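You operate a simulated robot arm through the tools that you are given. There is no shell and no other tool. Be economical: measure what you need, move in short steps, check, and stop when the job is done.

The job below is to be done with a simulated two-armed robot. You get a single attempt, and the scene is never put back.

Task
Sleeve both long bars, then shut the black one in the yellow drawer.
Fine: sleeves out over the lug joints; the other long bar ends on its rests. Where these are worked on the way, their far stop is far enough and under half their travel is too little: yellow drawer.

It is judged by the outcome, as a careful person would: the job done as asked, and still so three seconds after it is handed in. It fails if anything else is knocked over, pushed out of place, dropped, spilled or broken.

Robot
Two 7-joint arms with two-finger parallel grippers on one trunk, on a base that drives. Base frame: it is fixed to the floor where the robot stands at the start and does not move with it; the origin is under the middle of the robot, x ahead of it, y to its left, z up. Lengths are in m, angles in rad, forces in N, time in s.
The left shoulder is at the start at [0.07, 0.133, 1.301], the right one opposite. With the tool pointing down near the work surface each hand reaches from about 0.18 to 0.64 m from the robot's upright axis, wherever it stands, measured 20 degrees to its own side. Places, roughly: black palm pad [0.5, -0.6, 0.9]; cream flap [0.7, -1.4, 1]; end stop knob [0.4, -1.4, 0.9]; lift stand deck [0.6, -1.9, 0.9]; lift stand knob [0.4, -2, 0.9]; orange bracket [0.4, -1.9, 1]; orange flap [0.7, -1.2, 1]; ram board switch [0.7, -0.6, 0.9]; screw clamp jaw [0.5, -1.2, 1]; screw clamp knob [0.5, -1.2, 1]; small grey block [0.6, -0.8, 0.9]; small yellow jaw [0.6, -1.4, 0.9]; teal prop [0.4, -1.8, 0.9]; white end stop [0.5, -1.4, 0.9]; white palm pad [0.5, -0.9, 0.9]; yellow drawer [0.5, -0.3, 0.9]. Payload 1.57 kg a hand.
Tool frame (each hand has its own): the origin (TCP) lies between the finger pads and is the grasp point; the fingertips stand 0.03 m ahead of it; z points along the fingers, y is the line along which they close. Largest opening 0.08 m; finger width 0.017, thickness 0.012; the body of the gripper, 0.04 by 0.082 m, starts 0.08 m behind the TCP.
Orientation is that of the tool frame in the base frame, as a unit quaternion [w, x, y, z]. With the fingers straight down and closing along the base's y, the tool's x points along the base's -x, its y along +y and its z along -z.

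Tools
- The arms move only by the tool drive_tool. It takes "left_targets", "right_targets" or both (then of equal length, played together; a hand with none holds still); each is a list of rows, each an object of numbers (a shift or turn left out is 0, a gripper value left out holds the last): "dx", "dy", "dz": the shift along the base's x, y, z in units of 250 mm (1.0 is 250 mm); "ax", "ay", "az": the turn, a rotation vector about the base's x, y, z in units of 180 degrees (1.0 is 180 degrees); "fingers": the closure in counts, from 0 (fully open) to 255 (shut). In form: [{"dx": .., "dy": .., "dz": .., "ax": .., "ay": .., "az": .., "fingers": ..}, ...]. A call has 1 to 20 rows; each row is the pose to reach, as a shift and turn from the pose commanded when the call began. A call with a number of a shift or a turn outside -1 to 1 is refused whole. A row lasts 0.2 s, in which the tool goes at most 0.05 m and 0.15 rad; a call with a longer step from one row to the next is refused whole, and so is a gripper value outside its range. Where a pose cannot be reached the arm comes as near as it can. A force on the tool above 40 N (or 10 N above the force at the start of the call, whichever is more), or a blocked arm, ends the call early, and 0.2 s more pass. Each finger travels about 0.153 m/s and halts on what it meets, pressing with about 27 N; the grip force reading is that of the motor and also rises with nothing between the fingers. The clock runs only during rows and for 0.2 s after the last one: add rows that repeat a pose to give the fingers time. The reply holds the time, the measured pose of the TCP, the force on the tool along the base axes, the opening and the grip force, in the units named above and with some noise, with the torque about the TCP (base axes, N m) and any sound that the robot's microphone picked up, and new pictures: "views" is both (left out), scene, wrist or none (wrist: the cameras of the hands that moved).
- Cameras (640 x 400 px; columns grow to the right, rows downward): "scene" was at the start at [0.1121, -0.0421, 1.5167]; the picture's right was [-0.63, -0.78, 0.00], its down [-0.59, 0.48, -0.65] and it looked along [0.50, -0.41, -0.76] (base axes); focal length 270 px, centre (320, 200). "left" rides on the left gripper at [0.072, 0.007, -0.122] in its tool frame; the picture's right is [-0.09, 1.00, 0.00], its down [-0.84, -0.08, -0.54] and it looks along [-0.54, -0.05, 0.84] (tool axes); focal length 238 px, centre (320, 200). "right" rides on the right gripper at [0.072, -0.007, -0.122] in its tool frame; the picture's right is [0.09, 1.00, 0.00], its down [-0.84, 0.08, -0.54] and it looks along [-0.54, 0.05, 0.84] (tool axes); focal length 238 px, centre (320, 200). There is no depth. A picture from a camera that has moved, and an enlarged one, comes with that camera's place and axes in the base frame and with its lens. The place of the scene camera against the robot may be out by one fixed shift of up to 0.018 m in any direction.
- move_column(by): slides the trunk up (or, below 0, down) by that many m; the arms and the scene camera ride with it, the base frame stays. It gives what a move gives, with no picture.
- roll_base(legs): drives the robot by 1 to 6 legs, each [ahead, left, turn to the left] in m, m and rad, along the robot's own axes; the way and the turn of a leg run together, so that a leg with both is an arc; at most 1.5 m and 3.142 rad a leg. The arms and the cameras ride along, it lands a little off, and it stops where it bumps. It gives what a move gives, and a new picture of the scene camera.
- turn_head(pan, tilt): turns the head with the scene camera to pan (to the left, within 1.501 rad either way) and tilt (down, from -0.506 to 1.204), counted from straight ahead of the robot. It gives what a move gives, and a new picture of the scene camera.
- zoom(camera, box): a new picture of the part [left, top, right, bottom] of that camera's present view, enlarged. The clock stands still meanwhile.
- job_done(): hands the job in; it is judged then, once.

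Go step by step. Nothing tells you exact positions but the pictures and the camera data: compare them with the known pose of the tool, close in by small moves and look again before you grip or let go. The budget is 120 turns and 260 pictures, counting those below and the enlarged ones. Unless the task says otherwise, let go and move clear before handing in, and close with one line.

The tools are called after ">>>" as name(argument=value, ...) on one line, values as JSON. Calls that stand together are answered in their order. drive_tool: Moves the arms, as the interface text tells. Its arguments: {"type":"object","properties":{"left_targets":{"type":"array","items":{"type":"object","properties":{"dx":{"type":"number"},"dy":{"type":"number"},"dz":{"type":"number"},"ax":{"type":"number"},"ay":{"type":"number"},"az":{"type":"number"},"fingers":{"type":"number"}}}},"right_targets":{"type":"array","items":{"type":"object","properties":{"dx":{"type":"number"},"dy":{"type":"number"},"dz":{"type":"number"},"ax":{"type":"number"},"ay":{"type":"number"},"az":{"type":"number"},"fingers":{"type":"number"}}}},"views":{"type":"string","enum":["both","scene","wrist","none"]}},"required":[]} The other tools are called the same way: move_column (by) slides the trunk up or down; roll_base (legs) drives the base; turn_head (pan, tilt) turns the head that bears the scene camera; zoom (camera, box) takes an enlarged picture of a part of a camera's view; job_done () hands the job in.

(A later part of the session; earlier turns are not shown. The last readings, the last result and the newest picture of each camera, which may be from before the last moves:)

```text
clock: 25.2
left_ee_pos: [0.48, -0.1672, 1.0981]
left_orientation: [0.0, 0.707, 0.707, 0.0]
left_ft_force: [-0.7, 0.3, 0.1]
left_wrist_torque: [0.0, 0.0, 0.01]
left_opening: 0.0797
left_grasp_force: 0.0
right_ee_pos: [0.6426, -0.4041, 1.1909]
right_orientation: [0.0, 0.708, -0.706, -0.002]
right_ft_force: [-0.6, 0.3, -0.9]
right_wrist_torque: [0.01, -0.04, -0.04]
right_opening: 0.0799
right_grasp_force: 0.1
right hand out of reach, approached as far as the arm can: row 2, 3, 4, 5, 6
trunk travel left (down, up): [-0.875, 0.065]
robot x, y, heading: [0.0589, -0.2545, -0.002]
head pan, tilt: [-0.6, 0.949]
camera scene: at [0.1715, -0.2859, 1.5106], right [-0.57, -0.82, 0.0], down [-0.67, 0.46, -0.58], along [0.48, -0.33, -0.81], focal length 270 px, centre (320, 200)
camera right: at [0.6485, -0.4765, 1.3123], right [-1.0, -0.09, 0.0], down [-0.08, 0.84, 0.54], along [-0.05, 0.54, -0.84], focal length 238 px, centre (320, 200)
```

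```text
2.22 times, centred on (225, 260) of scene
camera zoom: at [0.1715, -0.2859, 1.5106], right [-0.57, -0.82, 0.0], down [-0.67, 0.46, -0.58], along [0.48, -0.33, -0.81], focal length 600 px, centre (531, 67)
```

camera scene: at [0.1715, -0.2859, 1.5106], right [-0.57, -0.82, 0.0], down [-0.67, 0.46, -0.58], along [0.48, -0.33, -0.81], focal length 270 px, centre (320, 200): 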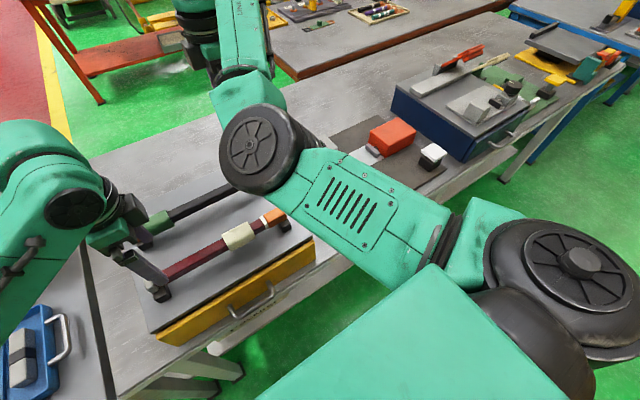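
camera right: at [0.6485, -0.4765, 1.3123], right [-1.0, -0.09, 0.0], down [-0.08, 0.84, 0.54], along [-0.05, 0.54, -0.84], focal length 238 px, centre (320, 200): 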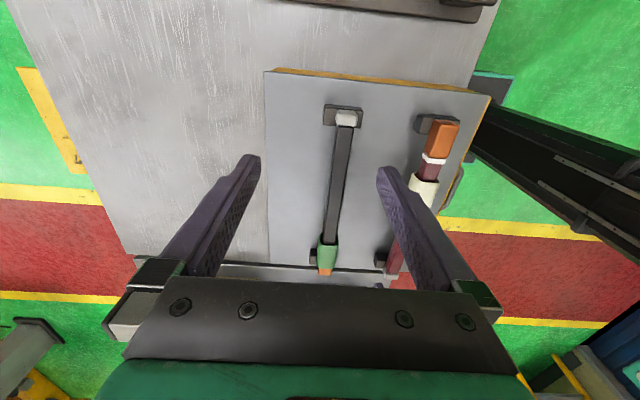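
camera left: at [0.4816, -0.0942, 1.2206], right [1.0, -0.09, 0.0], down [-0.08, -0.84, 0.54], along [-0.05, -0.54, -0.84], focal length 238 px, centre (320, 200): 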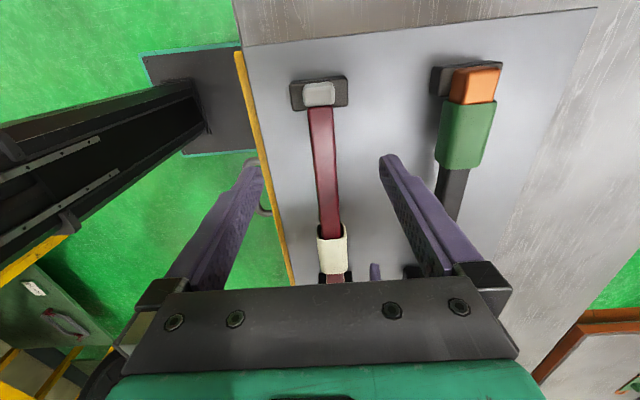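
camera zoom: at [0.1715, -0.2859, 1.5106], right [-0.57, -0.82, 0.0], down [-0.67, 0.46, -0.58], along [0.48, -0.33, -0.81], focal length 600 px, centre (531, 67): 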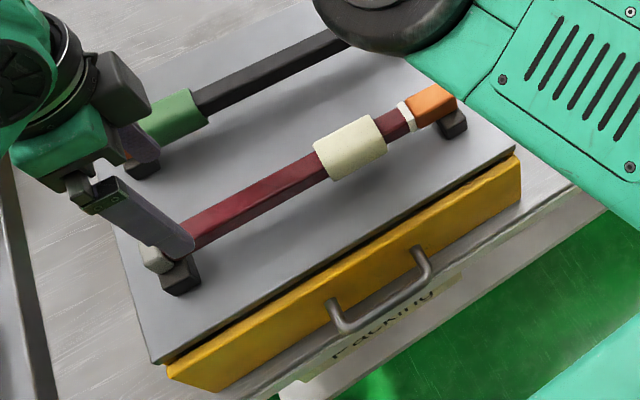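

Everything is fine. The right arm works at ~0.58 m ahead of the robot, so I'll back the base 0.16 m to bring the red bar to that distance.

>>> roll_base(legs=[[-0.16, 0, 0]])

```text
clock: 26.7
left_ee_pos: [0.3241, -0.1664, 1.0971]
left_orientation: [-0.001, 0.707, 0.707, 0.0]
left_ft_force: [0.9, -1.2, -0.5]
left_wrist_torque: [0.01, 0.02, 0.0]
left_opening: 0.0798
left_grasp_force: 0.0
right_ee_pos: [0.4855, -0.4037, 1.1886]
right_orientation: [0.001, 0.708, -0.707, -0.003]
right_ft_force: [0.6, -0.6, 0.0]
right_wrist_torque: [-0.01, 0.05, 0.01]
right_opening: 0.0802
right_grasp_force: 0.0
trunk travel left (down, up): [-0.875, 0.065]
robot x, y, heading: [-0.1014, -0.2517, -0.005]
head pan, tilt: [-0.6, 0.949]
camera scene: at [0.0167, -0.2857, 1.5102], right [-0.57, -0.82, 0.0], down [-0.67, 0.46, -0.58], along [0.48, -0.33, -0.81], focal length 270 px, centre (320, 200)
```

scene: 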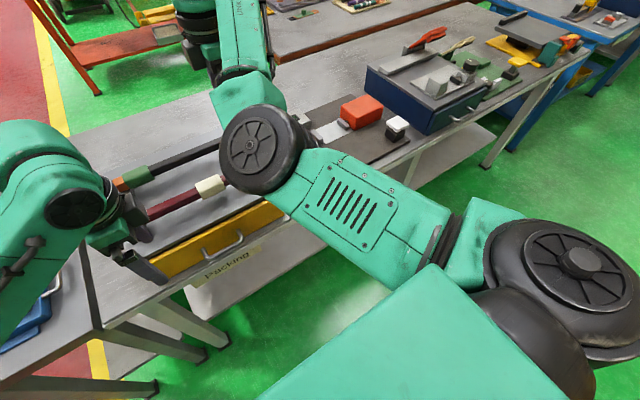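

Moving left over the red bar's gray half and right over the cream sleeve, stepwise.

>>> drive_tool(right_targets=[{"dy": 0.1}, {"dy": 0.2, "dz": -0.1}, {"dy": 0.3, "dz": -0.2}, {"dy": 0.4, "dz": -0.3}, {"dy": 0.4, "dz": -0.4}, {"dy": 0.4, "dz": -0.4}], left_targets=[{"dx": 0.12}, {"dx": 0.24}, {"dx": 0.36}, {"dx": 0.5}, {"dx": 0.616}, {"dx": 0.616}], views="wrist")

```text
clock: 28.1
left_ee_pos: [0.4745, -0.1666, 1.098]
left_orientation: [0.0, 0.708, 0.707, 0.0]
left_ft_force: [-0.1, 0.3, -0.6]
left_wrist_torque: [-0.06, -0.02, -0.02]
left_opening: 0.0801
left_grasp_force: 0.0
right_ee_pos: [0.4808, -0.3047, 1.0903]
right_orientation: [0.0, -0.707, 0.707, 0.001]
right_ft_force: [0.7, 0.0, -0.2]
right_wrist_torque: [-0.02, -0.02, 0.0]
right_opening: 0.0802
right_grasp_force: 0.1
trunk travel left (down, up): [-0.875, 0.065]
robot x, y, heading: [-0.0986, -0.2502, -0.002]
head pan, tilt: [-0.6, 0.949]
camera right: at [0.4889, -0.3773, 1.2121], right [-1.0, -0.09, 0.0], down [-0.08, 0.84, 0.54], along [-0.05, 0.54, -0.84], focal length 238 px, centre (320, 200)
camera left: at [0.4795, -0.0938, 1.2202], right [1.0, -0.09, 0.0], down [-0.08, -0.84, 0.54], along [-0.05, -0.54, -0.84], focal length 238 px, centre (320, 200)
```

right: 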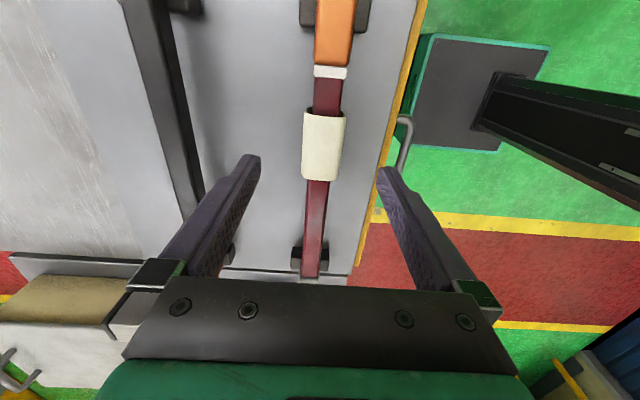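
left: 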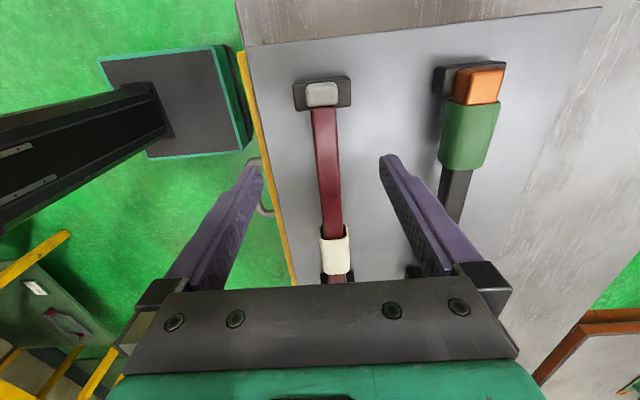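

Aligned. Lowering both and gripping: left on the bar, then right on the sleeve.

>>> drive_tool(right_targets=[{"dz": -0.12, "dy": -0.012}, {"dz": -0.24, "dy": -0.012}, {"dz": -0.312, "dy": -0.012}, {"dz": -0.312, "dy": -0.012}, {"dz": -0.312, "dy": -0.012}, {"dz": -0.312, "dy": -0.012, "fingers": 255}, {"dz": -0.312, "dy": -0.012, "fingers": 255}, {"dz": -0.312, "dy": -0.012, "fingers": 255}], left_targets=[{"dz": -0.12, "dx": 0.01}, {"dz": -0.24, "dx": 0.01}, {"dz": -0.344, "dx": 0.01}, {"dz": -0.344, "dx": 0.01}, {"dz": -0.344, "dx": 0.01, "fingers": 255}, {"dz": -0.344, "dx": 0.01, "fingers": 255}, {"dz": -0.344, "dx": 0.01, "fingers": 255}, {"dz": -0.344, "dx": 0.01, "fingers": 255}], views="wrist")

```text
clock: 29.9
left_ee_pos: [0.4787, -0.166, 1.0109]
left_orientation: [0.0, 0.707, 0.707, 0.001]
left_ft_force: [11.3, 1.9, -1.8]
left_wrist_torque: [-0.15, -0.02, 0.71]
left_opening: 0.0222
left_grasp_force: 27.1
right_ee_pos: [0.4822, -0.3075, 1.0129]
right_orientation: [0.001, 0.708, -0.706, -0.002]
right_ft_force: [-12.5, -2.8, 3.4]
right_wrist_torque: [0.44, 0.04, 0.85]
right_opening: 0.0347
right_grasp_force: 27.5
trunk travel left (down, up): [-0.875, 0.065]
robot x, y, heading: [-0.1011, -0.2525, -0.004]
head pan, tilt: [-0.6, 0.949]
camera right: at [0.4896, -0.3802, 1.1336], right [-1.0, -0.09, 0.0], down [-0.08, 0.84, 0.54], along [-0.05, 0.54, -0.84], focal length 238 px, centre (320, 200)
camera left: at [0.4831, -0.0934, 1.1337], right [1.0, -0.09, 0.0], down [-0.08, -0.84, 0.54], along [-0.05, -0.54, -0.84], focal length 238 px, centre (320, 200)
```

right: 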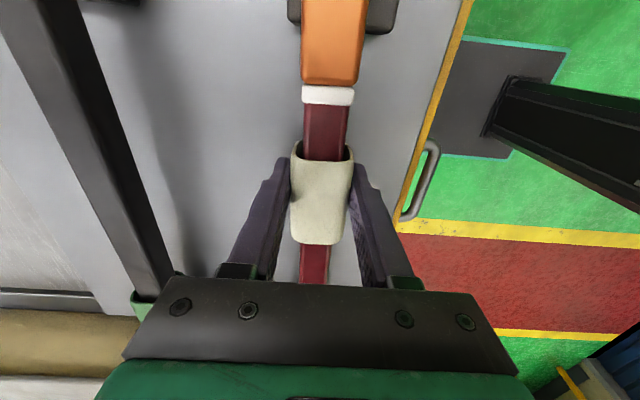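
left: 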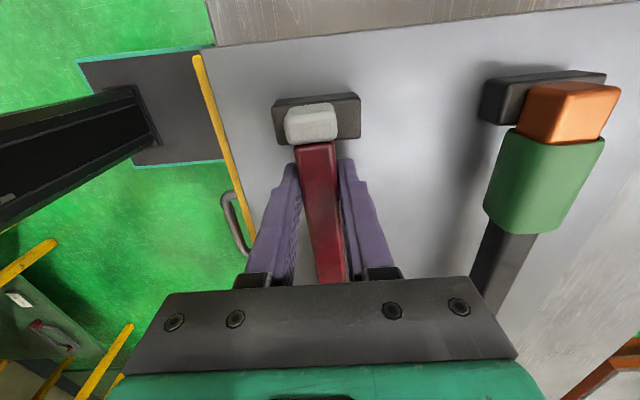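

Both gripped. Sliding the cream sleeve toward -y slowly.

>>> drive_tool(right_targets=[{"dy": -0.025}, {"dy": -0.05}, {"dy": -0.075}, {"dy": -0.1}, {"dy": -0.125}, {"dy": -0.15}, {"dy": -0.17}, {"dy": -0.19}, {"dy": -0.21}, {"dy": -0.22}, {"dy": -0.22}], views="wrist")

```text
clock: 32.3
left_ee_pos: [0.4786, -0.1669, 1.0122]
left_orientation: [0.001, 0.707, 0.707, 0.0]
left_ft_force: [3.9, -2.4, 3.4]
left_wrist_torque: [-0.23, 0.03, 0.39]
left_opening: 0.0221
left_grasp_force: 27.0
right_ee_pos: [0.4825, -0.3621, 1.0127]
right_orientation: [0.001, 0.707, -0.707, -0.002]
right_ft_force: [-3.8, 1.9, -1.5]
right_wrist_torque: [-0.18, -0.03, 0.47]
right_opening: 0.0349
right_grasp_force: 26.6
trunk travel left (down, up): [-0.875, 0.065]
robot x, y, heading: [-0.0973, -0.2501, -0.002]
head pan, tilt: [-0.6, 0.949]
camera right: at [0.4899, -0.4354, 1.1339], right [-1.0, -0.09, 0.0], down [-0.08, 0.84, 0.54], along [-0.05, 0.54, -0.84], focal length 238 px, centre (320, 200)
```

right: 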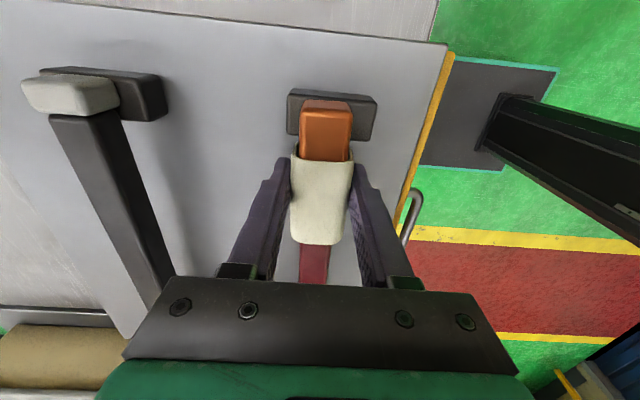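

Nearly the same state as the green one; nudging 4 mm more until it touches.

>>> drive_tool(right_targets=[{"dy": -0.01}, {"dy": -0.02}, {"dy": -0.02}], views="none")

```text
clock: 33.1
left_ee_pos: [0.4777, -0.1672, 1.0123]
left_orientation: [0.001, 0.708, 0.706, -0.001]
left_ft_force: [4.7, -16.0, 2.5]
left_wrist_torque: [0.61, 0.13, 0.44]
left_opening: 0.0221
left_grasp_force: 26.9
right_ee_pos: [0.4841, -0.3647, 1.0136]
right_orientation: [0.0, 0.708, -0.706, -0.004]
right_ft_force: [-4.5, 21.0, 0.0]
right_wrist_torque: [-0.08, -0.19, 0.55]
right_opening: 0.0347
right_grasp_force: 27.1
trunk travel left (down, up): [-0.875, 0.065]
robot x, y, heading: [-0.1034, -0.2523, 0.001]
head pan, tilt: [-0.6, 0.949]
```

Stop reached. Backing off pressure, releasing both and lifting straight up.

>>> drive_tool(right_targets=[{"dy": 0.014}, {"dy": 0.014, "fingers": 0}, {"dy": 0.014, "fingers": 0}, {"dy": 0.014, "dz": 0.1}, {"dy": 0.014, "dz": 0.2}, {"dy": 0.014, "dz": 0.3}, {"dy": 0.014, "dz": 0.3}], left_targets=[{}, {}, {"fingers": 0}, {"fingers": 0}, {"dz": 0.1}, {"dz": 0.2}, {"dz": 0.3}], views="both")

```text
clock: 34.7
left_ee_pos: [0.4794, -0.1677, 1.0878]
left_orientation: [-0.001, 0.707, 0.707, 0.0]
left_ft_force: [-0.3, -0.2, 0.0]
left_wrist_torque: [-0.01, -0.04, 0.03]
left_opening: 0.0801
left_grasp_force: 0.1
right_ee_pos: [0.4822, -0.3629, 1.0887]
right_orientation: [0.0, -0.707, 0.708, 0.002]
right_ft_force: [-0.3, 1.0, 0.5]
right_wrist_torque: [-0.01, 0.0, -0.01]
right_opening: 0.0801
right_grasp_force: 0.1
trunk travel left (down, up): [-0.875, 0.065]
robot x, y, heading: [-0.0989, -0.2511, -0.003]
head pan, tilt: [-0.6, 0.949]
camera scene: at [0.0124, -0.2861, 1.5106], right [-0.57, -0.82, 0.0], down [-0.67, 0.46, -0.58], along [0.48, -0.33, -0.81], focal length 270 px, centre (320, 200)
camera right: at [0.4895, -0.4366, 1.2104], right [-1.0, -0.09, 0.0], down [-0.08, 0.84, 0.54], along [-0.05, 0.54, -0.84], focal length 238 px, centre (320, 200)
camera left: at [0.4828, -0.0941, 1.209], right [1.0, -0.09, 0.0], down [-0.08, -0.84, 0.54], along [-0.05, -0.54, -0.84], focal length 238 px, centre (320, 200)
```

scene: 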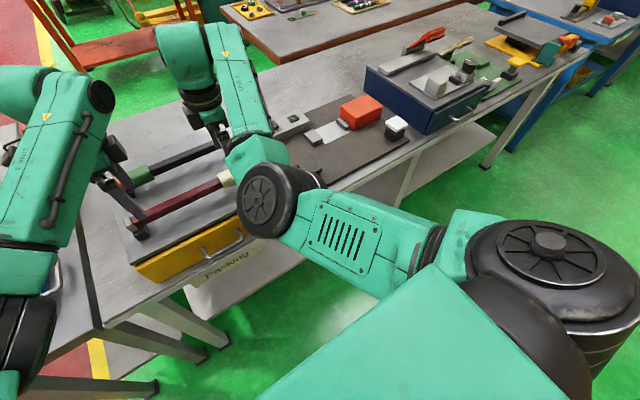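
right: 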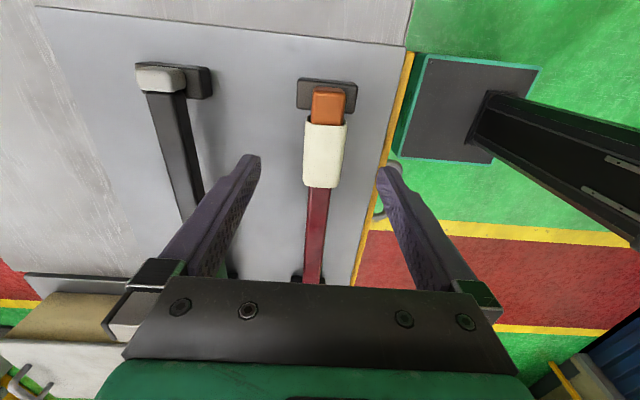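
left: 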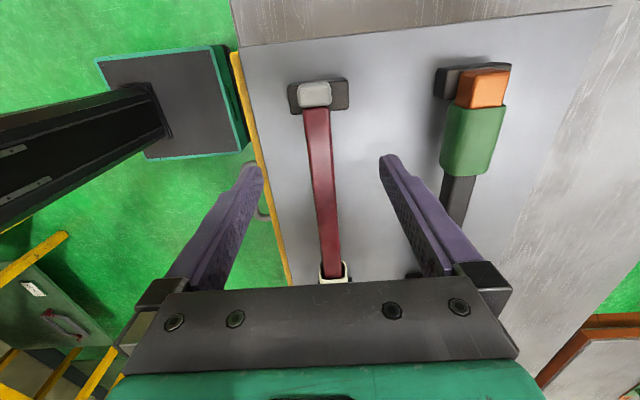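

Both sleeves are over their joints and the bars are on their rests. Next: send the right hand aside and bring the left above the drawer handle (~(0.376,-0.266)).

>>> drive_tool(right_targets=[{"dz": 0.1}, {"dz": 0.25, "dy": -0.1}, {"dz": 0.4, "dy": -0.25}, {"dz": 0.4, "dy": -0.4}, {"dz": 0.4, "dy": -0.55}, {"dz": 0.4, "dy": -0.7}, {"dz": 0.4, "dy": -0.8}], left_targets=[{"dx": 0}, {"dx": -0.15}, {"dx": -0.3, "dy": -0.08}, {"dx": -0.42, "dy": -0.18}, {"dx": -0.42, "dy": -0.3}, {"dx": -0.42, "dy": -0.39}, {"dx": -0.42, "dy": -0.39}], views="both")

```text
refused: row 3 steps farther than a row can; nothing moved
```

>>> drive_tool(right_targets=[{"dz": 0.1}, {"dz": 0.2, "dy": -0.1}, {"dz": 0.3, "dy": -0.22}, {"dz": 0.4, "dy": -0.36}, {"dz": 0.4, "dy": -0.5}, {"dz": 0.4, "dy": -0.65}, {"dz": 0.4, "dy": -0.8}], left_targets=[{"dx": 0}, {"dx": -0.15}, {"dx": -0.3, "dy": -0.08}, {"dx": -0.42, "dy": -0.18}, {"dx": -0.42, "dy": -0.3}, {"dx": -0.42, "dy": -0.39}, {"dx": -0.42, "dy": -0.39}], views="both")

```text
clock: 36.3
left_ee_pos: [0.3733, -0.2656, 1.0861]
left_orientation: [0.001, 0.708, 0.707, 0.0]
left_ft_force: [-1.2, -0.7, 0.2]
left_wrist_torque: [0.04, 0.01, 0.03]
left_opening: 0.0799
left_grasp_force: 0.0
right_ee_pos: [0.481, -0.5657, 1.1888]
right_orientation: [-0.001, -0.706, 0.708, 0.002]
right_ft_force: [-0.4, 0.0, 0.4]
right_wrist_torque: [0.02, -0.02, -0.01]
right_opening: 0.08
right_grasp_force: 0.0
trunk travel left (down, up): [-0.875, 0.065]
robot x, y, heading: [-0.1026, -0.2513, 0.001]
head pan, tilt: [-0.6, 0.949]
camera scene: at [0.0121, -0.2876, 1.5106], right [-0.57, -0.82, 0.0], down [-0.67, 0.46, -0.58], along [0.48, -0.33, -0.81], focal length 270 px, centre (320, 200)
camera right: at [0.4887, -0.6382, 1.3091], right [-1.0, -0.09, 0.0], down [-0.08, 0.84, 0.54], along [-0.05, 0.54, -0.84], focal length 238 px, centre (320, 200)
camera left: at [0.3781, -0.1932, 1.2087], right [1.0, -0.09, 0.0], down [-0.08, -0.84, 0.54], along [-0.05, -0.54, -0.84], focal length 238 px, centre (320, 200)
```

scene: 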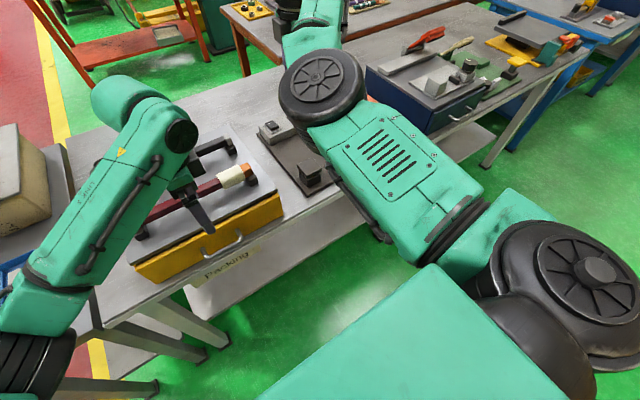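
right: 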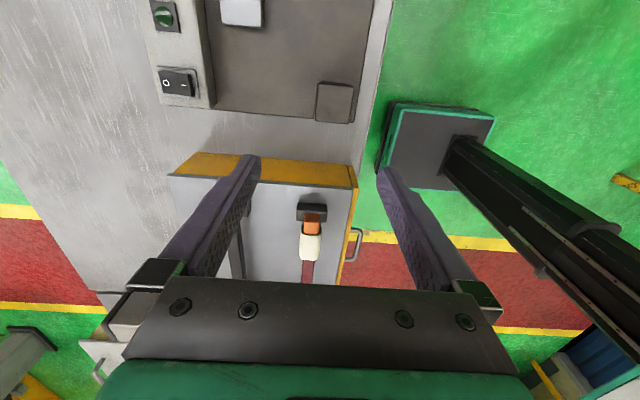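
left: 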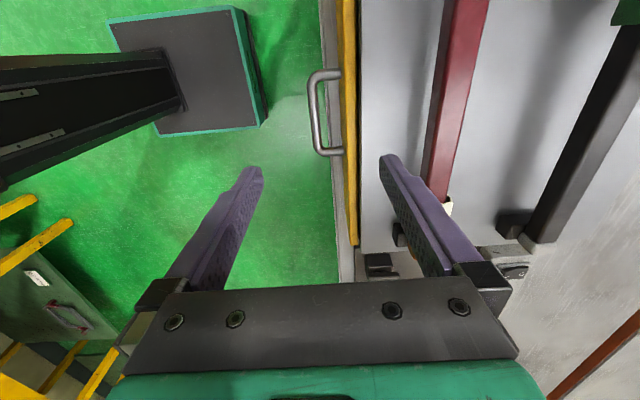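

Handle rod at about x≈0.37, y≈-0.264, ~30 mm ahead of the drawer front. I'll narrow the left fingers to ~30 mm and lower for a closer look.

>>> drive_tool(left_targets=[{"dx": -0.016, "fingers": 160}, {"dx": -0.028, "dz": -0.15, "fingers": 160}, {"dx": -0.028, "dz": -0.3}, {"dx": -0.028, "dz": -0.4}, {"dx": -0.028, "dz": -0.4}], views="wrist")

>>> zoom(camera="left", box=[220, 20, 420, 220])

>>> zoom(camera="scene", box=[130, 130, 330, 300])

```text
clock: 37.5
left_ee_pos: [0.3658, -0.2646, 0.985]
left_orientation: [0.001, 0.708, 0.706, -0.001]
left_ft_force: [-1.1, -0.2, 0.0]
left_wrist_torque: [-0.02, -0.01, 0.01]
left_opening: 0.0299
left_grasp_force: 0.1
right_ee_pos: [0.4819, -0.5639, 1.1893]
right_orientation: [0.001, 0.707, -0.707, -0.001]
right_ft_force: [0.3, -0.7, -0.1]
right_wrist_torque: [0.02, -0.01, 0.03]
right_opening: 0.08
right_grasp_force: 0.0
trunk travel left (down, up): [-0.875, 0.065]
robot x, y, heading: [-0.1013, -0.2546, 0.0]
head pan, tilt: [-0.6, 0.949]
camera left: at [0.3709, -0.1917, 1.1068], right [1.0, -0.09, 0.0], down [-0.08, -0.84, 0.54], along [-0.05, -0.54, -0.84], focal length 238 px, centre (320, 200)
```

left: 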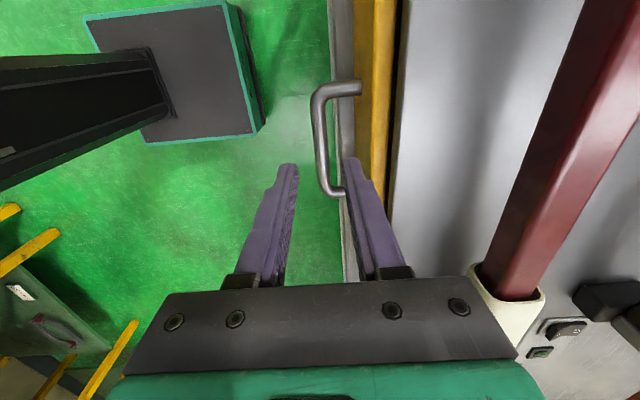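

```text
2.00 times, centred on (320, 120) of left
camera zoom: at [0.3709, -0.1917, 1.1068], right [1.0, -0.09, 0.0], down [-0.08, -0.84, 0.54], along [-0.05, -0.54, -0.84], focal length 477 px, centre (320, 360)
```

zoom: 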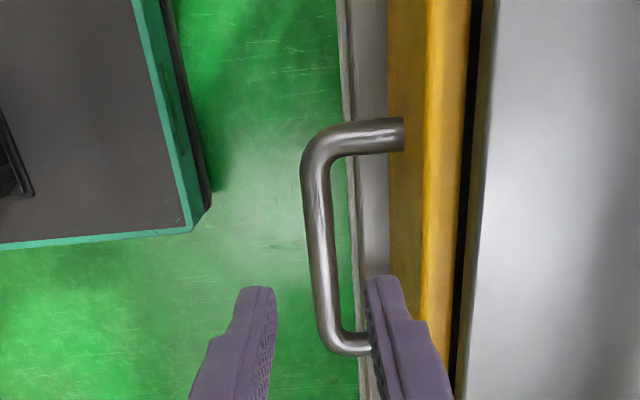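

```text
2.35 times, centred on (230, 215) of scene
camera zoom: at [0.0125, -0.2861, 1.5106], right [-0.57, -0.82, 0.0], down [-0.67, 0.46, -0.58], along [0.48, -0.33, -0.81], focal length 636 px, centre (532, 165)
```

zoom: 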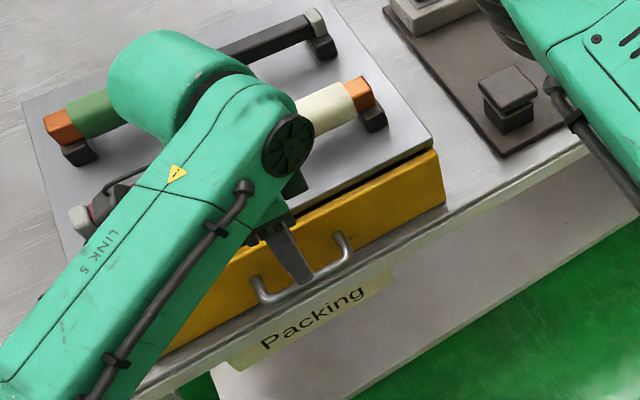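

Rod at x≈0.364, gap to the front ≈38 mm; fingers straddle it. Lowering gently to z≈0.912.

>>> drive_tool(left_targets=[{"dy": -0.02, "dz": -0.08}, {"dy": -0.02, "dz": -0.16}, {"dy": -0.02, "dz": -0.22}, {"dy": -0.02, "dz": -0.26}, {"dy": -0.02, "dz": -0.29}, {"dy": -0.02, "dz": -0.29}], views="wrist")

>>> zoom(camera="scene", box=[180, 190, 280, 290])

```text
clock: 38.9
left_ee_pos: [0.367, -0.2698, 0.9145]
left_orientation: [0.0, 0.707, 0.707, 0.0]
left_ft_force: [0.3, 0.1, -0.4]
left_wrist_torque: [0.0, 0.0, 0.0]
left_opening: 0.0297
left_grasp_force: 0.1
right_ee_pos: [0.4826, -0.5645, 1.1888]
right_orientation: [0.001, 0.707, -0.707, -0.002]
right_ft_force: [0.2, -0.1, -0.2]
right_wrist_torque: [0.01, -0.02, 0.01]
right_opening: 0.0802
right_grasp_force: 0.1
trunk travel left (down, up): [-0.875, 0.065]
robot x, y, heading: [-0.1, -0.2541, -0.002]
head pan, tilt: [-0.6, 0.949]
camera left: at [0.3713, -0.1966, 1.0359], right [1.0, -0.09, 0.0], down [-0.08, -0.84, 0.54], along [-0.05, -0.54, -0.84], focal length 238 px, centre (320, 200)
```

left: 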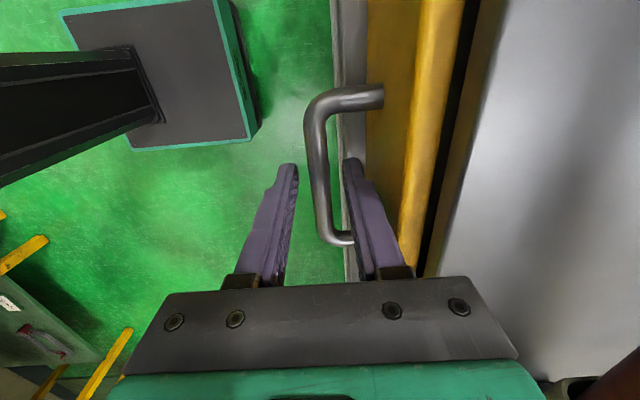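

```text
4.00 times, centred on (230, 240) of scene
camera zoom: at [0.0126, -0.2857, 1.5106], right [-0.57, -0.82, 0.0], down [-0.67, 0.46, -0.58], along [0.48, -0.33, -0.81], focal length 1080 px, centre (680, 40)
```

zoom: 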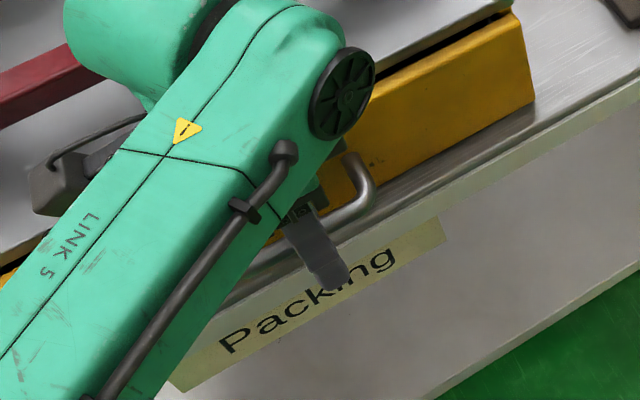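

Fingers now straddle the rod; going 7 mm lower and closing.

>>> drive_tool(left_targets=[{"dz": -0.015}, {"dz": -0.03}, {"dz": -0.03, "fingers": 255}, {"dz": -0.03, "fingers": 255}, {"dz": -0.03, "fingers": 255}], views="wrist")

```text
clock: 40.1
left_ee_pos: [0.3659, -0.2701, 0.9055]
left_orientation: [0.0, 0.707, 0.707, 0.0]
left_ft_force: [1.5, -0.3, 1.2]
left_wrist_torque: [-0.05, -0.04, 0.54]
left_opening: 0.0117
left_grasp_force: 28.9
right_ee_pos: [0.4823, -0.5645, 1.1875]
right_orientation: [0.0, -0.707, 0.708, 0.002]
right_ft_force: [-0.1, -0.2, -0.7]
right_wrist_torque: [0.02, -0.02, -0.01]
right_opening: 0.0802
right_grasp_force: 0.0
trunk travel left (down, up): [-0.875, 0.065]
robot x, y, heading: [-0.1009, -0.2487, -0.002]
head pan, tilt: [-0.6, 0.949]
camera left: at [0.3714, -0.1969, 1.0285], right [1.0, -0.09, 0.0], down [-0.08, -0.84, 0.54], along [-0.05, -0.54, -0.84], focal length 238 px, centre (320, 200)
```

left: 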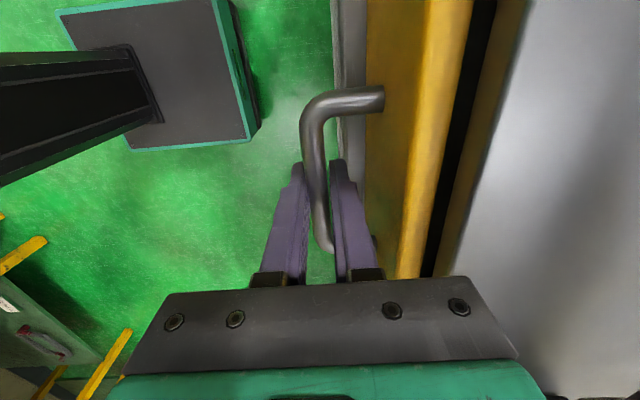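

Rod gripped (11.7 mm). Pulling the drawer toward -x.

>>> drive_tool(left_targets=[{"dx": -0.06}, {"dx": -0.12}, {"dx": -0.18}, {"dx": -0.24}, {"dx": -0.3}, {"dx": -0.36}, {"dx": -0.42}, {"dx": -0.48}, {"dx": -0.54}, {"dx": -0.6}, {"dx": -0.6}], views="both")

```text
clock: 42.5
left_ee_pos: [0.2136, -0.2688, 0.906]
left_orientation: [0.0, 0.708, 0.707, 0.0]
left_ft_force: [-1.3, 1.4, 10.2]
left_wrist_torque: [-0.13, 0.0, 0.51]
left_opening: 0.0117
left_grasp_force: 29.2
right_ee_pos: [0.4808, -0.5636, 1.1885]
right_orientation: [0.0, -0.707, 0.707, 0.001]
right_ft_force: [0.4, 0.1, 0.4]
right_wrist_torque: [0.0, -0.02, 0.0]
right_opening: 0.0799
right_grasp_force: 0.1
trunk travel left (down, up): [-0.875, 0.065]
robot x, y, heading: [-0.0973, -0.2506, -0.002]
head pan, tilt: [-0.6, 0.949]
camera scene: at [0.0112, -0.2852, 1.5107], right [-0.57, -0.82, 0.0], down [-0.67, 0.46, -0.58], along [0.48, -0.33, -0.81], focal length 270 px, centre (320, 200)
camera left: at [0.2192, -0.1969, 1.0284], right [1.0, -0.09, 0.0], down [-0.08, -0.84, 0.54], along [-0.05, -0.54, -0.84], focal length 238 px, centre (320, 200)
```

scene: 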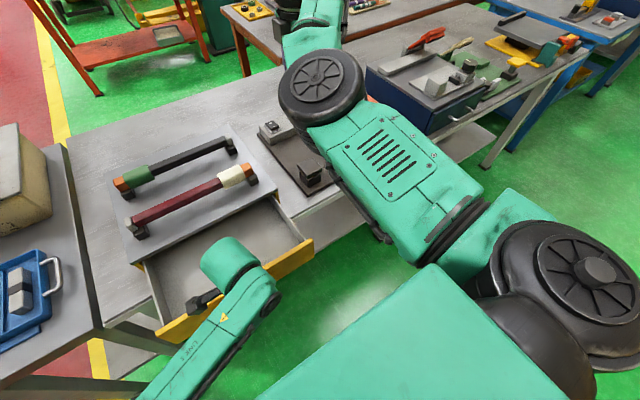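
left: 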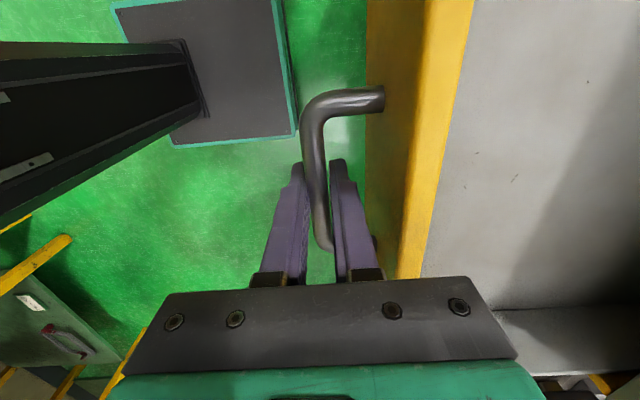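

Drawer opens smoothly, 0.15 m so far. Pulling further toward its stop.

>>> drive_tool(left_targets=[{"dx": -0.05}, {"dx": -0.1}, {"dx": -0.15}, {"dx": -0.2}, {"dx": -0.25}, {"dx": -0.25}], views="scene")

```text
clock: 43.9
left_ee_pos: [0.152, -0.2689, 0.9073]
left_orientation: [0.0, 0.708, 0.706, 0.0]
left_ft_force: [-0.8, 1.2, 8.7]
left_wrist_torque: [0.07, 0.0, 0.52]
left_opening: 0.012
left_grasp_force: 29.0
right_ee_pos: [0.482, -0.5635, 1.1888]
right_orientation: [0.0, -0.707, 0.707, 0.001]
right_ft_force: [0.0, -0.2, -0.3]
right_wrist_torque: [0.0, -0.03, 0.01]
right_opening: 0.0801
right_grasp_force: 0.0
trunk travel left (down, up): [-0.875, 0.065]
robot x, y, heading: [-0.0999, -0.2525, -0.002]
head pan, tilt: [-0.6, 0.949]
camera scene: at [0.0115, -0.2858, 1.5107], right [-0.57, -0.82, 0.0], down [-0.67, 0.46, -0.58], along [0.48, -0.33, -0.81], focal length 270 px, centre (320, 200)
```

scene: 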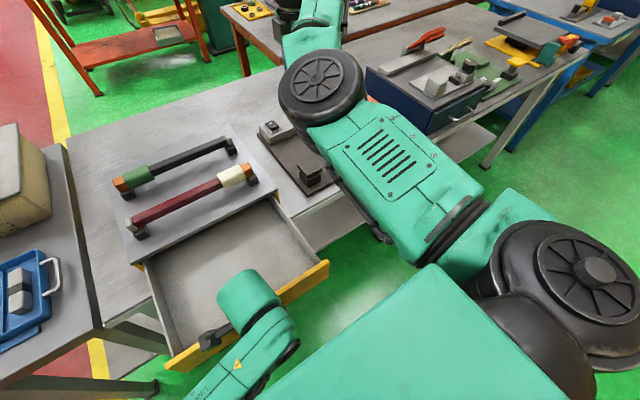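

Drawer is ~0.21 m out. I'll ease it back 4 cm (still well open) to leave room for the robot to drive forward for the black bar, then let go and lift.

>>> drive_tool(left_targets=[{"dx": 0.05}, {"dx": 0.1}, {"dx": 0.15}, {"dx": 0.15}, {"dx": 0.15, "fingers": 160}, {"dx": 0.15, "fingers": 160}, {"dx": 0.15, "dz": 0.1}, {"dx": 0.15, "dz": 0.25}, {"dx": 0.15, "dz": 0.4}, {"dx": 0.15, "dz": 0.6}, {"dx": 0.15, "dz": 0.8}, {"dx": 0.15, "dz": 0.8}], views="both")

```text
clock: 46.5
left_ee_pos: [0.1896, -0.2682, 1.1082]
left_orientation: [0.0, 0.707, 0.707, 0.0]
left_ft_force: [0.7, -0.4, 0.8]
left_wrist_torque: [0.0, -0.02, 0.02]
left_opening: 0.0297
left_grasp_force: 0.0
right_ee_pos: [0.4811, -0.5641, 1.1881]
right_orientation: [-0.001, -0.707, 0.707, 0.002]
right_ft_force: [-0.2, -0.2, 0.1]
right_wrist_torque: [0.01, 0.0, 0.04]
right_opening: 0.0801
right_grasp_force: 0.0
trunk travel left (down, up): [-0.875, 0.065]
robot x, y, heading: [-0.0975, -0.2513, -0.004]
head pan, tilt: [-0.6, 0.949]
camera scene: at [0.0127, -0.2856, 1.5106], right [-0.57, -0.82, 0.0], down [-0.67, 0.46, -0.58], along [0.48, -0.33, -0.81], focal length 270 px, centre (320, 200)
camera left: at [0.1953, -0.1961, 1.2292], right [1.0, -0.09, 0.0], down [-0.08, -0.84, 0.54], along [-0.05, -0.54, -0.84], focal length 238 px, centre (320, 200)
```

scene: 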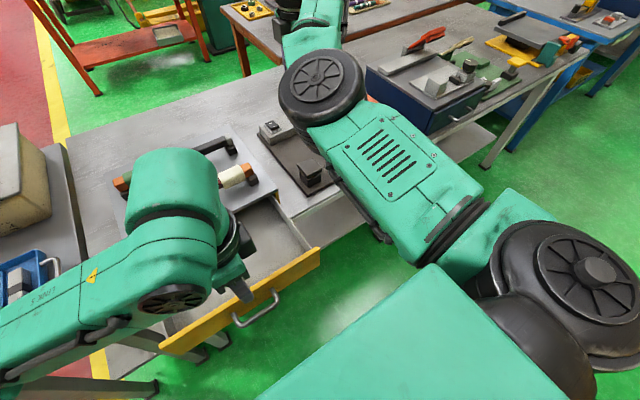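
left: 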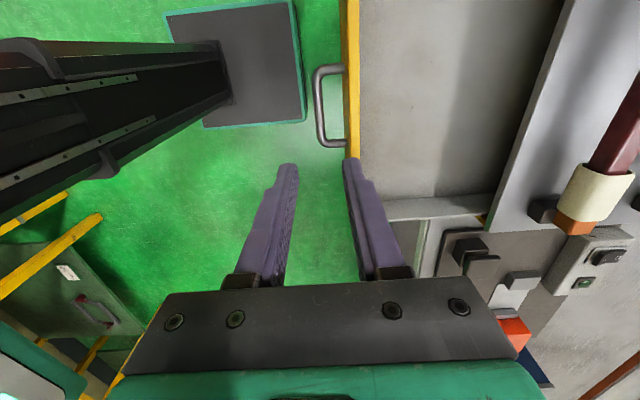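

Triangulating the robot's own plate/column shows ample clearance behind the open drawer. Driving forward 0.14 m to reach the black bar.

>>> roll_base(legs=[[0.14, 0, 0]])

>>> drive_tool(left_targets=[{"dx": 0.15, "fingers": 0}, {"dx": 0.3, "fingers": 0}, {"dx": 0.45}, {"dx": 0.6}, {"dx": 0.75}, {"dx": 0.9}, {"dx": 1.0}, {"dx": 1.0}], views="both")

```text
clock: 47.8
left_ee_pos: [0.3277, -0.2706, 1.1069]
left_orientation: [0.0, 0.707, 0.707, 0.001]
left_ft_force: [-0.3, -0.6, 0.4]
left_wrist_torque: [0.0, -0.01, -0.01]
left_opening: 0.0298
left_grasp_force: 0.0
right_ee_pos: [0.6188, -0.5634, 1.1901]
right_orientation: [0.001, -0.706, 0.708, 0.001]
right_ft_force: [-0.6, 0.7, -0.1]
right_wrist_torque: [0.01, 0.01, -0.01]
right_opening: 0.08
right_grasp_force: 0.0
trunk travel left (down, up): [-0.875, 0.065]
robot x, y, heading: [0.0381, -0.2513, 0.004]
head pan, tilt: [-0.6, 0.949]
camera scene: at [0.1485, -0.2859, 1.5109], right [-0.57, -0.82, 0.0], down [-0.67, 0.46, -0.58], along [0.48, -0.33, -0.81], focal length 270 px, centre (320, 200)
```

scene: 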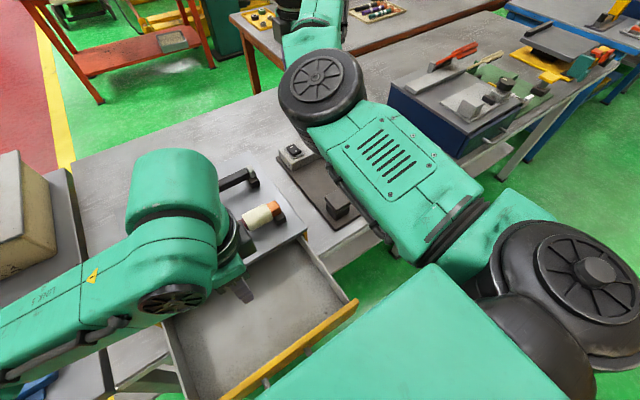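

```text
clock: 49.6
left_ee_pos: [0.5805, -0.2698, 1.1064]
left_orientation: [0.0, 0.709, 0.706, 0.0]
left_ft_force: [0.0, -0.4, 0.0]
left_wrist_torque: [0.01, 0.02, 0.03]
left_opening: 0.0799
left_grasp_force: 0.1
right_ee_pos: [0.6212, -0.5639, 1.188]
right_orientation: [-0.001, -0.707, 0.708, 0.0]
right_ft_force: [-0.4, 0.0, 1.0]
right_wrist_torque: [0.02, -0.01, -0.03]
right_opening: 0.0796
right_grasp_force: 0.0
trunk travel left (down, up): [-0.875, 0.065]
robot x, y, heading: [0.0397, -0.2534, -0.007]
head pan, tilt: [-0.6, 0.949]
camera scene: at [0.1514, -0.2856, 1.5106], right [-0.57, -0.82, 0.0], down [-0.67, 0.46, -0.58], along [0.48, -0.33, -0.81], focal length 270 px, centre (320, 200)
camera left: at [0.585, -0.1969, 1.2284], right [1.0, -0.1, 0.0], down [-0.08, -0.84, 0.54], along [-0.05, -0.54, -0.84], focal length 238 px, centre (320, 200)
```

scene: 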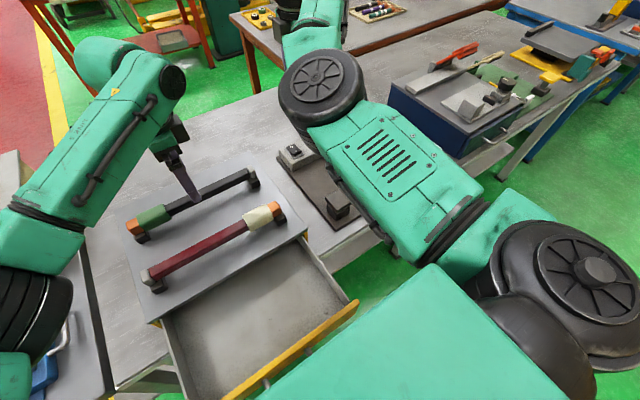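
left: 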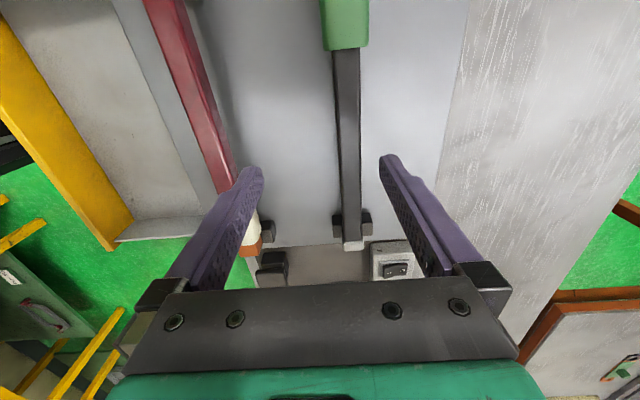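

Bar at x≈0.603 under the hand. Shifting 22 mm and lowering to grip it near its middle, with tips just below the bar.

>>> drive_tool(left_targets=[{"dx": 0.045, "dz": -0.05}, {"dx": 0.09, "dz": -0.15}, {"dx": 0.09, "dz": -0.25}, {"dx": 0.09, "dz": -0.354}, {"dx": 0.09, "dz": -0.354}, {"dx": 0.09, "dz": -0.354, "fingers": 255}, {"dx": 0.09, "dz": -0.354, "fingers": 255}, {"dx": 0.09, "dz": -0.354, "fingers": 255}], views="wrist")

```text
clock: 51.4
left_ee_pos: [0.6023, -0.2713, 1.019]
left_orientation: [0.0, 0.708, 0.706, -0.001]
left_ft_force: [0.5, -0.4, 0.2]
left_wrist_torque: [0.12, -0.01, -0.05]
left_opening: 0.0216
left_grasp_force: 26.3
right_ee_pos: [0.6209, -0.5659, 1.1873]
right_orientation: [-0.002, -0.706, 0.708, 0.001]
right_ft_force: [-0.3, -0.5, 0.1]
right_wrist_torque: [0.05, 0.04, 0.05]
right_opening: 0.0802
right_grasp_force: 0.3
trunk travel left (down, up): [-0.875, 0.065]
robot x, y, heading: [0.0392, -0.2486, -0.0]
head pan, tilt: [-0.6, 0.949]
camera left: at [0.6071, -0.1974, 1.1402], right [1.0, -0.09, 0.0], down [-0.08, -0.84, 0.54], along [-0.05, -0.54, -0.84], focal length 238 px, centre (320, 200)
```

left: 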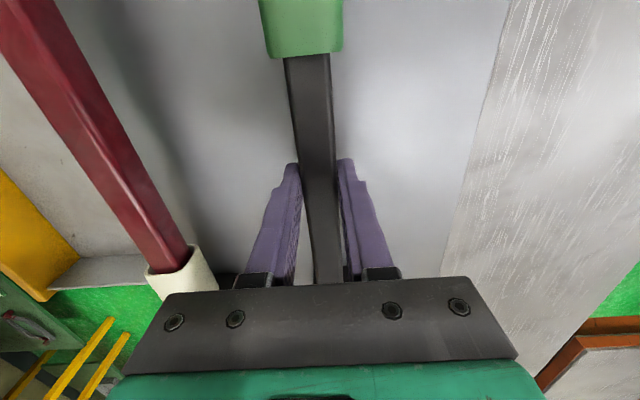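

Gripped. Lifting straight up ~9 cm and checking.

>>> drive_tool(left_targets=[{"dz": 0.06}, {"dz": 0.12}, {"dz": 0.2}, {"dz": 0.28}, {"dz": 0.36}, {"dz": 0.36}], views="both")

```text
clock: 52.8
left_ee_pos: [0.6024, -0.2689, 1.1088]
left_orientation: [-0.001, 0.708, 0.706, 0.0]
left_ft_force: [-0.2, 0.8, -3.5]
left_wrist_torque: [-0.07, -0.02, 0.01]
left_opening: 0.0216
left_grasp_force: 27.3
right_ee_pos: [0.6226, -0.564, 1.1883]
right_orientation: [0.0, -0.707, 0.707, 0.002]
right_ft_force: [-0.2, -0.8, -0.1]
right_wrist_torque: [0.02, 0.01, 0.02]
right_opening: 0.08
right_grasp_force: 0.0
trunk travel left (down, up): [-0.875, 0.065]
robot x, y, heading: [0.0413, -0.2528, -0.003]
head pan, tilt: [-0.6, 0.949]
camera scene: at [0.1529, -0.2861, 1.5105], right [-0.57, -0.82, 0.0], down [-0.67, 0.46, -0.58], along [0.48, -0.33, -0.81], focal length 270 px, centre (320, 200)
camera left: at [0.6082, -0.1965, 1.2298], right [1.0, -0.09, 0.0], down [-0.08, -0.84, 0.54], along [-0.05, -0.54, -0.84], focal length 238 px, centre (320, 200)
```

scene: 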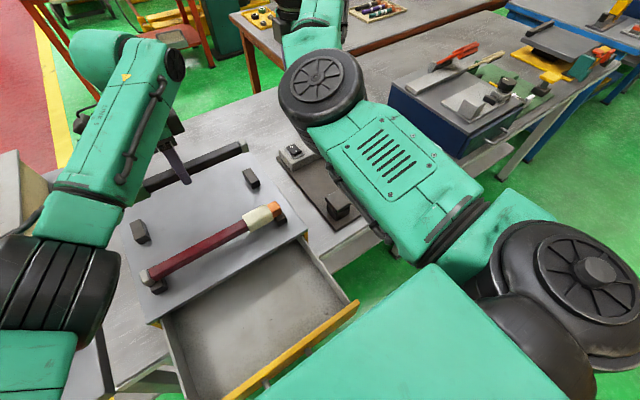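
left: 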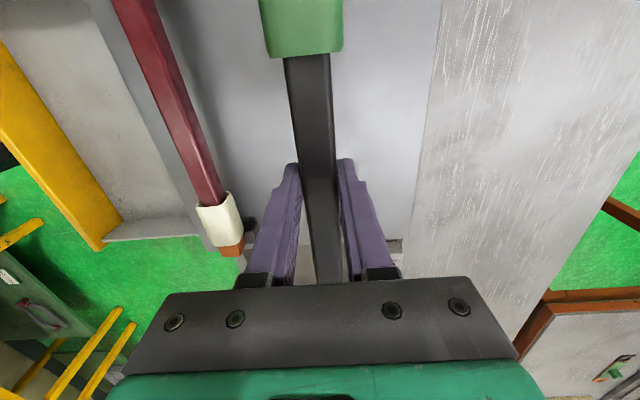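

Bar is level and held. Backing the base 0.14 m, then moving the bar above the drawer at x≈0.325.

>>> roll_base(legs=[[-0.14, 0, 0]])

>>> drive_tool(left_targets=[{"dx": -0.12}, {"dx": -0.24}, {"dx": -0.36}, {"dx": -0.48}, {"dx": -0.54}, {"dx": -0.54}], views="both")

```text
clock: 54.1
left_ee_pos: [0.4654, -0.2673, 1.1069]
left_orientation: [-0.001, 0.707, 0.707, -0.001]
left_ft_force: [-0.2, 0.5, -4.2]
left_wrist_torque: [-0.06, 0.01, -0.03]
left_opening: 0.0215
left_grasp_force: 26.8
right_ee_pos: [0.4857, -0.5643, 1.1876]
right_orientation: [0.001, 0.707, -0.707, -0.003]
right_ft_force: [0.5, -0.4, 0.0]
right_wrist_torque: [0.0, 0.04, -0.04]
right_opening: 0.08
right_grasp_force: 0.0
trunk travel left (down, up): [-0.875, 0.065]
robot x, y, heading: [-0.1015, -0.2496, -0.003]
head pan, tilt: [-0.6, 0.949]
camera scene: at [0.0163, -0.2857, 1.5102], right [-0.57, -0.82, 0.0], down [-0.67, 0.46, -0.58], along [0.48, -0.33, -0.81], focal length 270 px, centre (320, 200)
```

scene: 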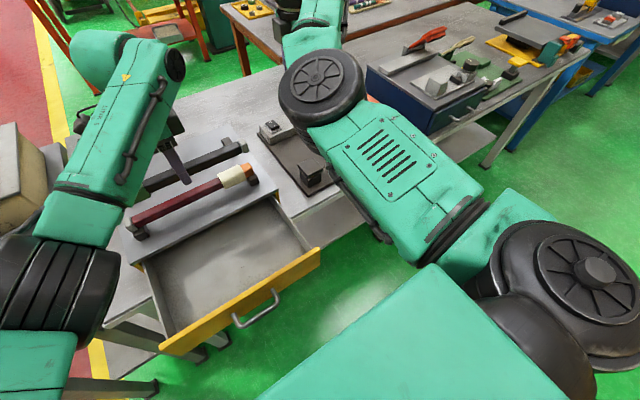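

```text
clock: 55.5
left_ee_pos: [0.3262, -0.2675, 1.1072]
left_orientation: [-0.001, 0.707, 0.708, 0.0]
left_ft_force: [-0.4, 0.0, -3.1]
left_wrist_torque: [-0.05, -0.01, -0.02]
left_opening: 0.0219
left_grasp_force: 27.3
right_ee_pos: [0.4818, -0.5634, 1.1874]
right_orientation: [0.0, -0.707, 0.707, 0.002]
right_ft_force: [0.0, -1.0, -1.2]
right_wrist_torque: [0.01, 0.0, 0.02]
right_opening: 0.0802
right_grasp_force: 0.1
trunk travel left (down, up): [-0.875, 0.065]
robot x, y, heading: [-0.1004, -0.2533, -0.005]
head pan, tilt: [-0.6, 0.949]
camera scene: at [0.0126, -0.2859, 1.5105], right [-0.57, -0.82, 0.0], down [-0.67, 0.46, -0.58], along [0.48, -0.33, -0.81], focal length 270 px, centre (320, 200)
camera left: at [0.3321, -0.1957, 1.2299], right [1.0, -0.09, 0.0], down [-0.08, -0.84, 0.54], along [-0.05, -0.54, -0.84], focal length 238 px, centre (320, 200)
```

scene: 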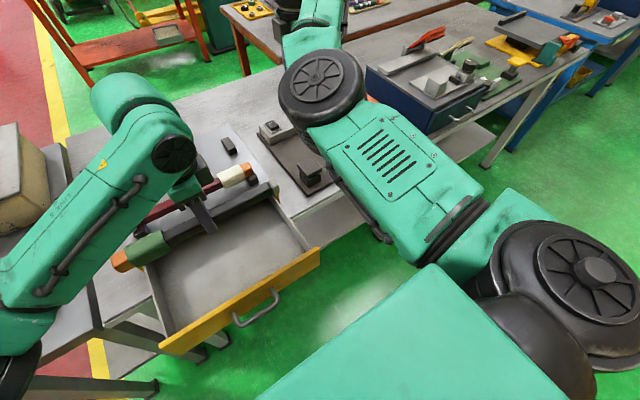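
left: 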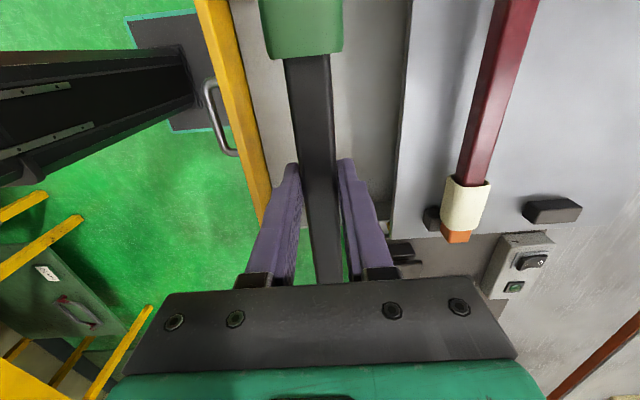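

Checking whether the bar's length fits the drawer's inner width, using enlarged views.

>>> zoom(camera="scene", box=[100, 150, 340, 360])

>>> zoom(camera="right", box=[200, 100, 460, 300])

```text
1.90 times, centred on (220, 255) of scene
camera zoom: at [0.0126, -0.2859, 1.5105], right [-0.57, -0.82, 0.0], down [-0.67, 0.46, -0.58], along [0.48, -0.33, -0.81], focal length 514 px, centre (510, 95)
```

zoom: 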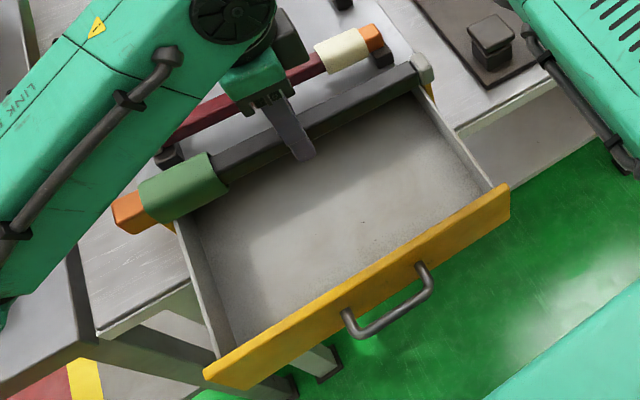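

```text
2.00 times, centred on (330, 200) of right
camera zoom: at [0.489, -0.6364, 1.309], right [-1.0, -0.09, 0.0], down [-0.08, 0.84, 0.54], along [-0.05, 0.54, -0.84], focal length 477 px, centre (300, 200)
```

zoom: 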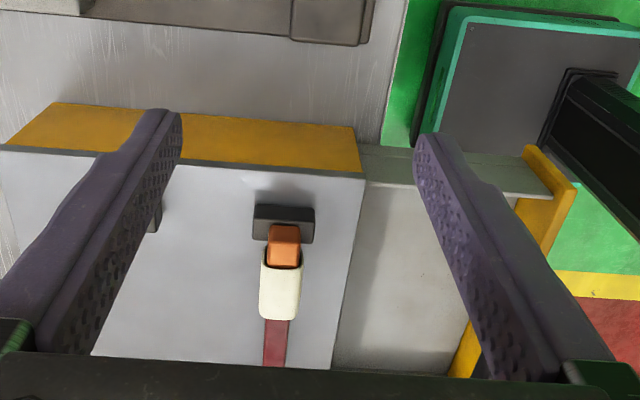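

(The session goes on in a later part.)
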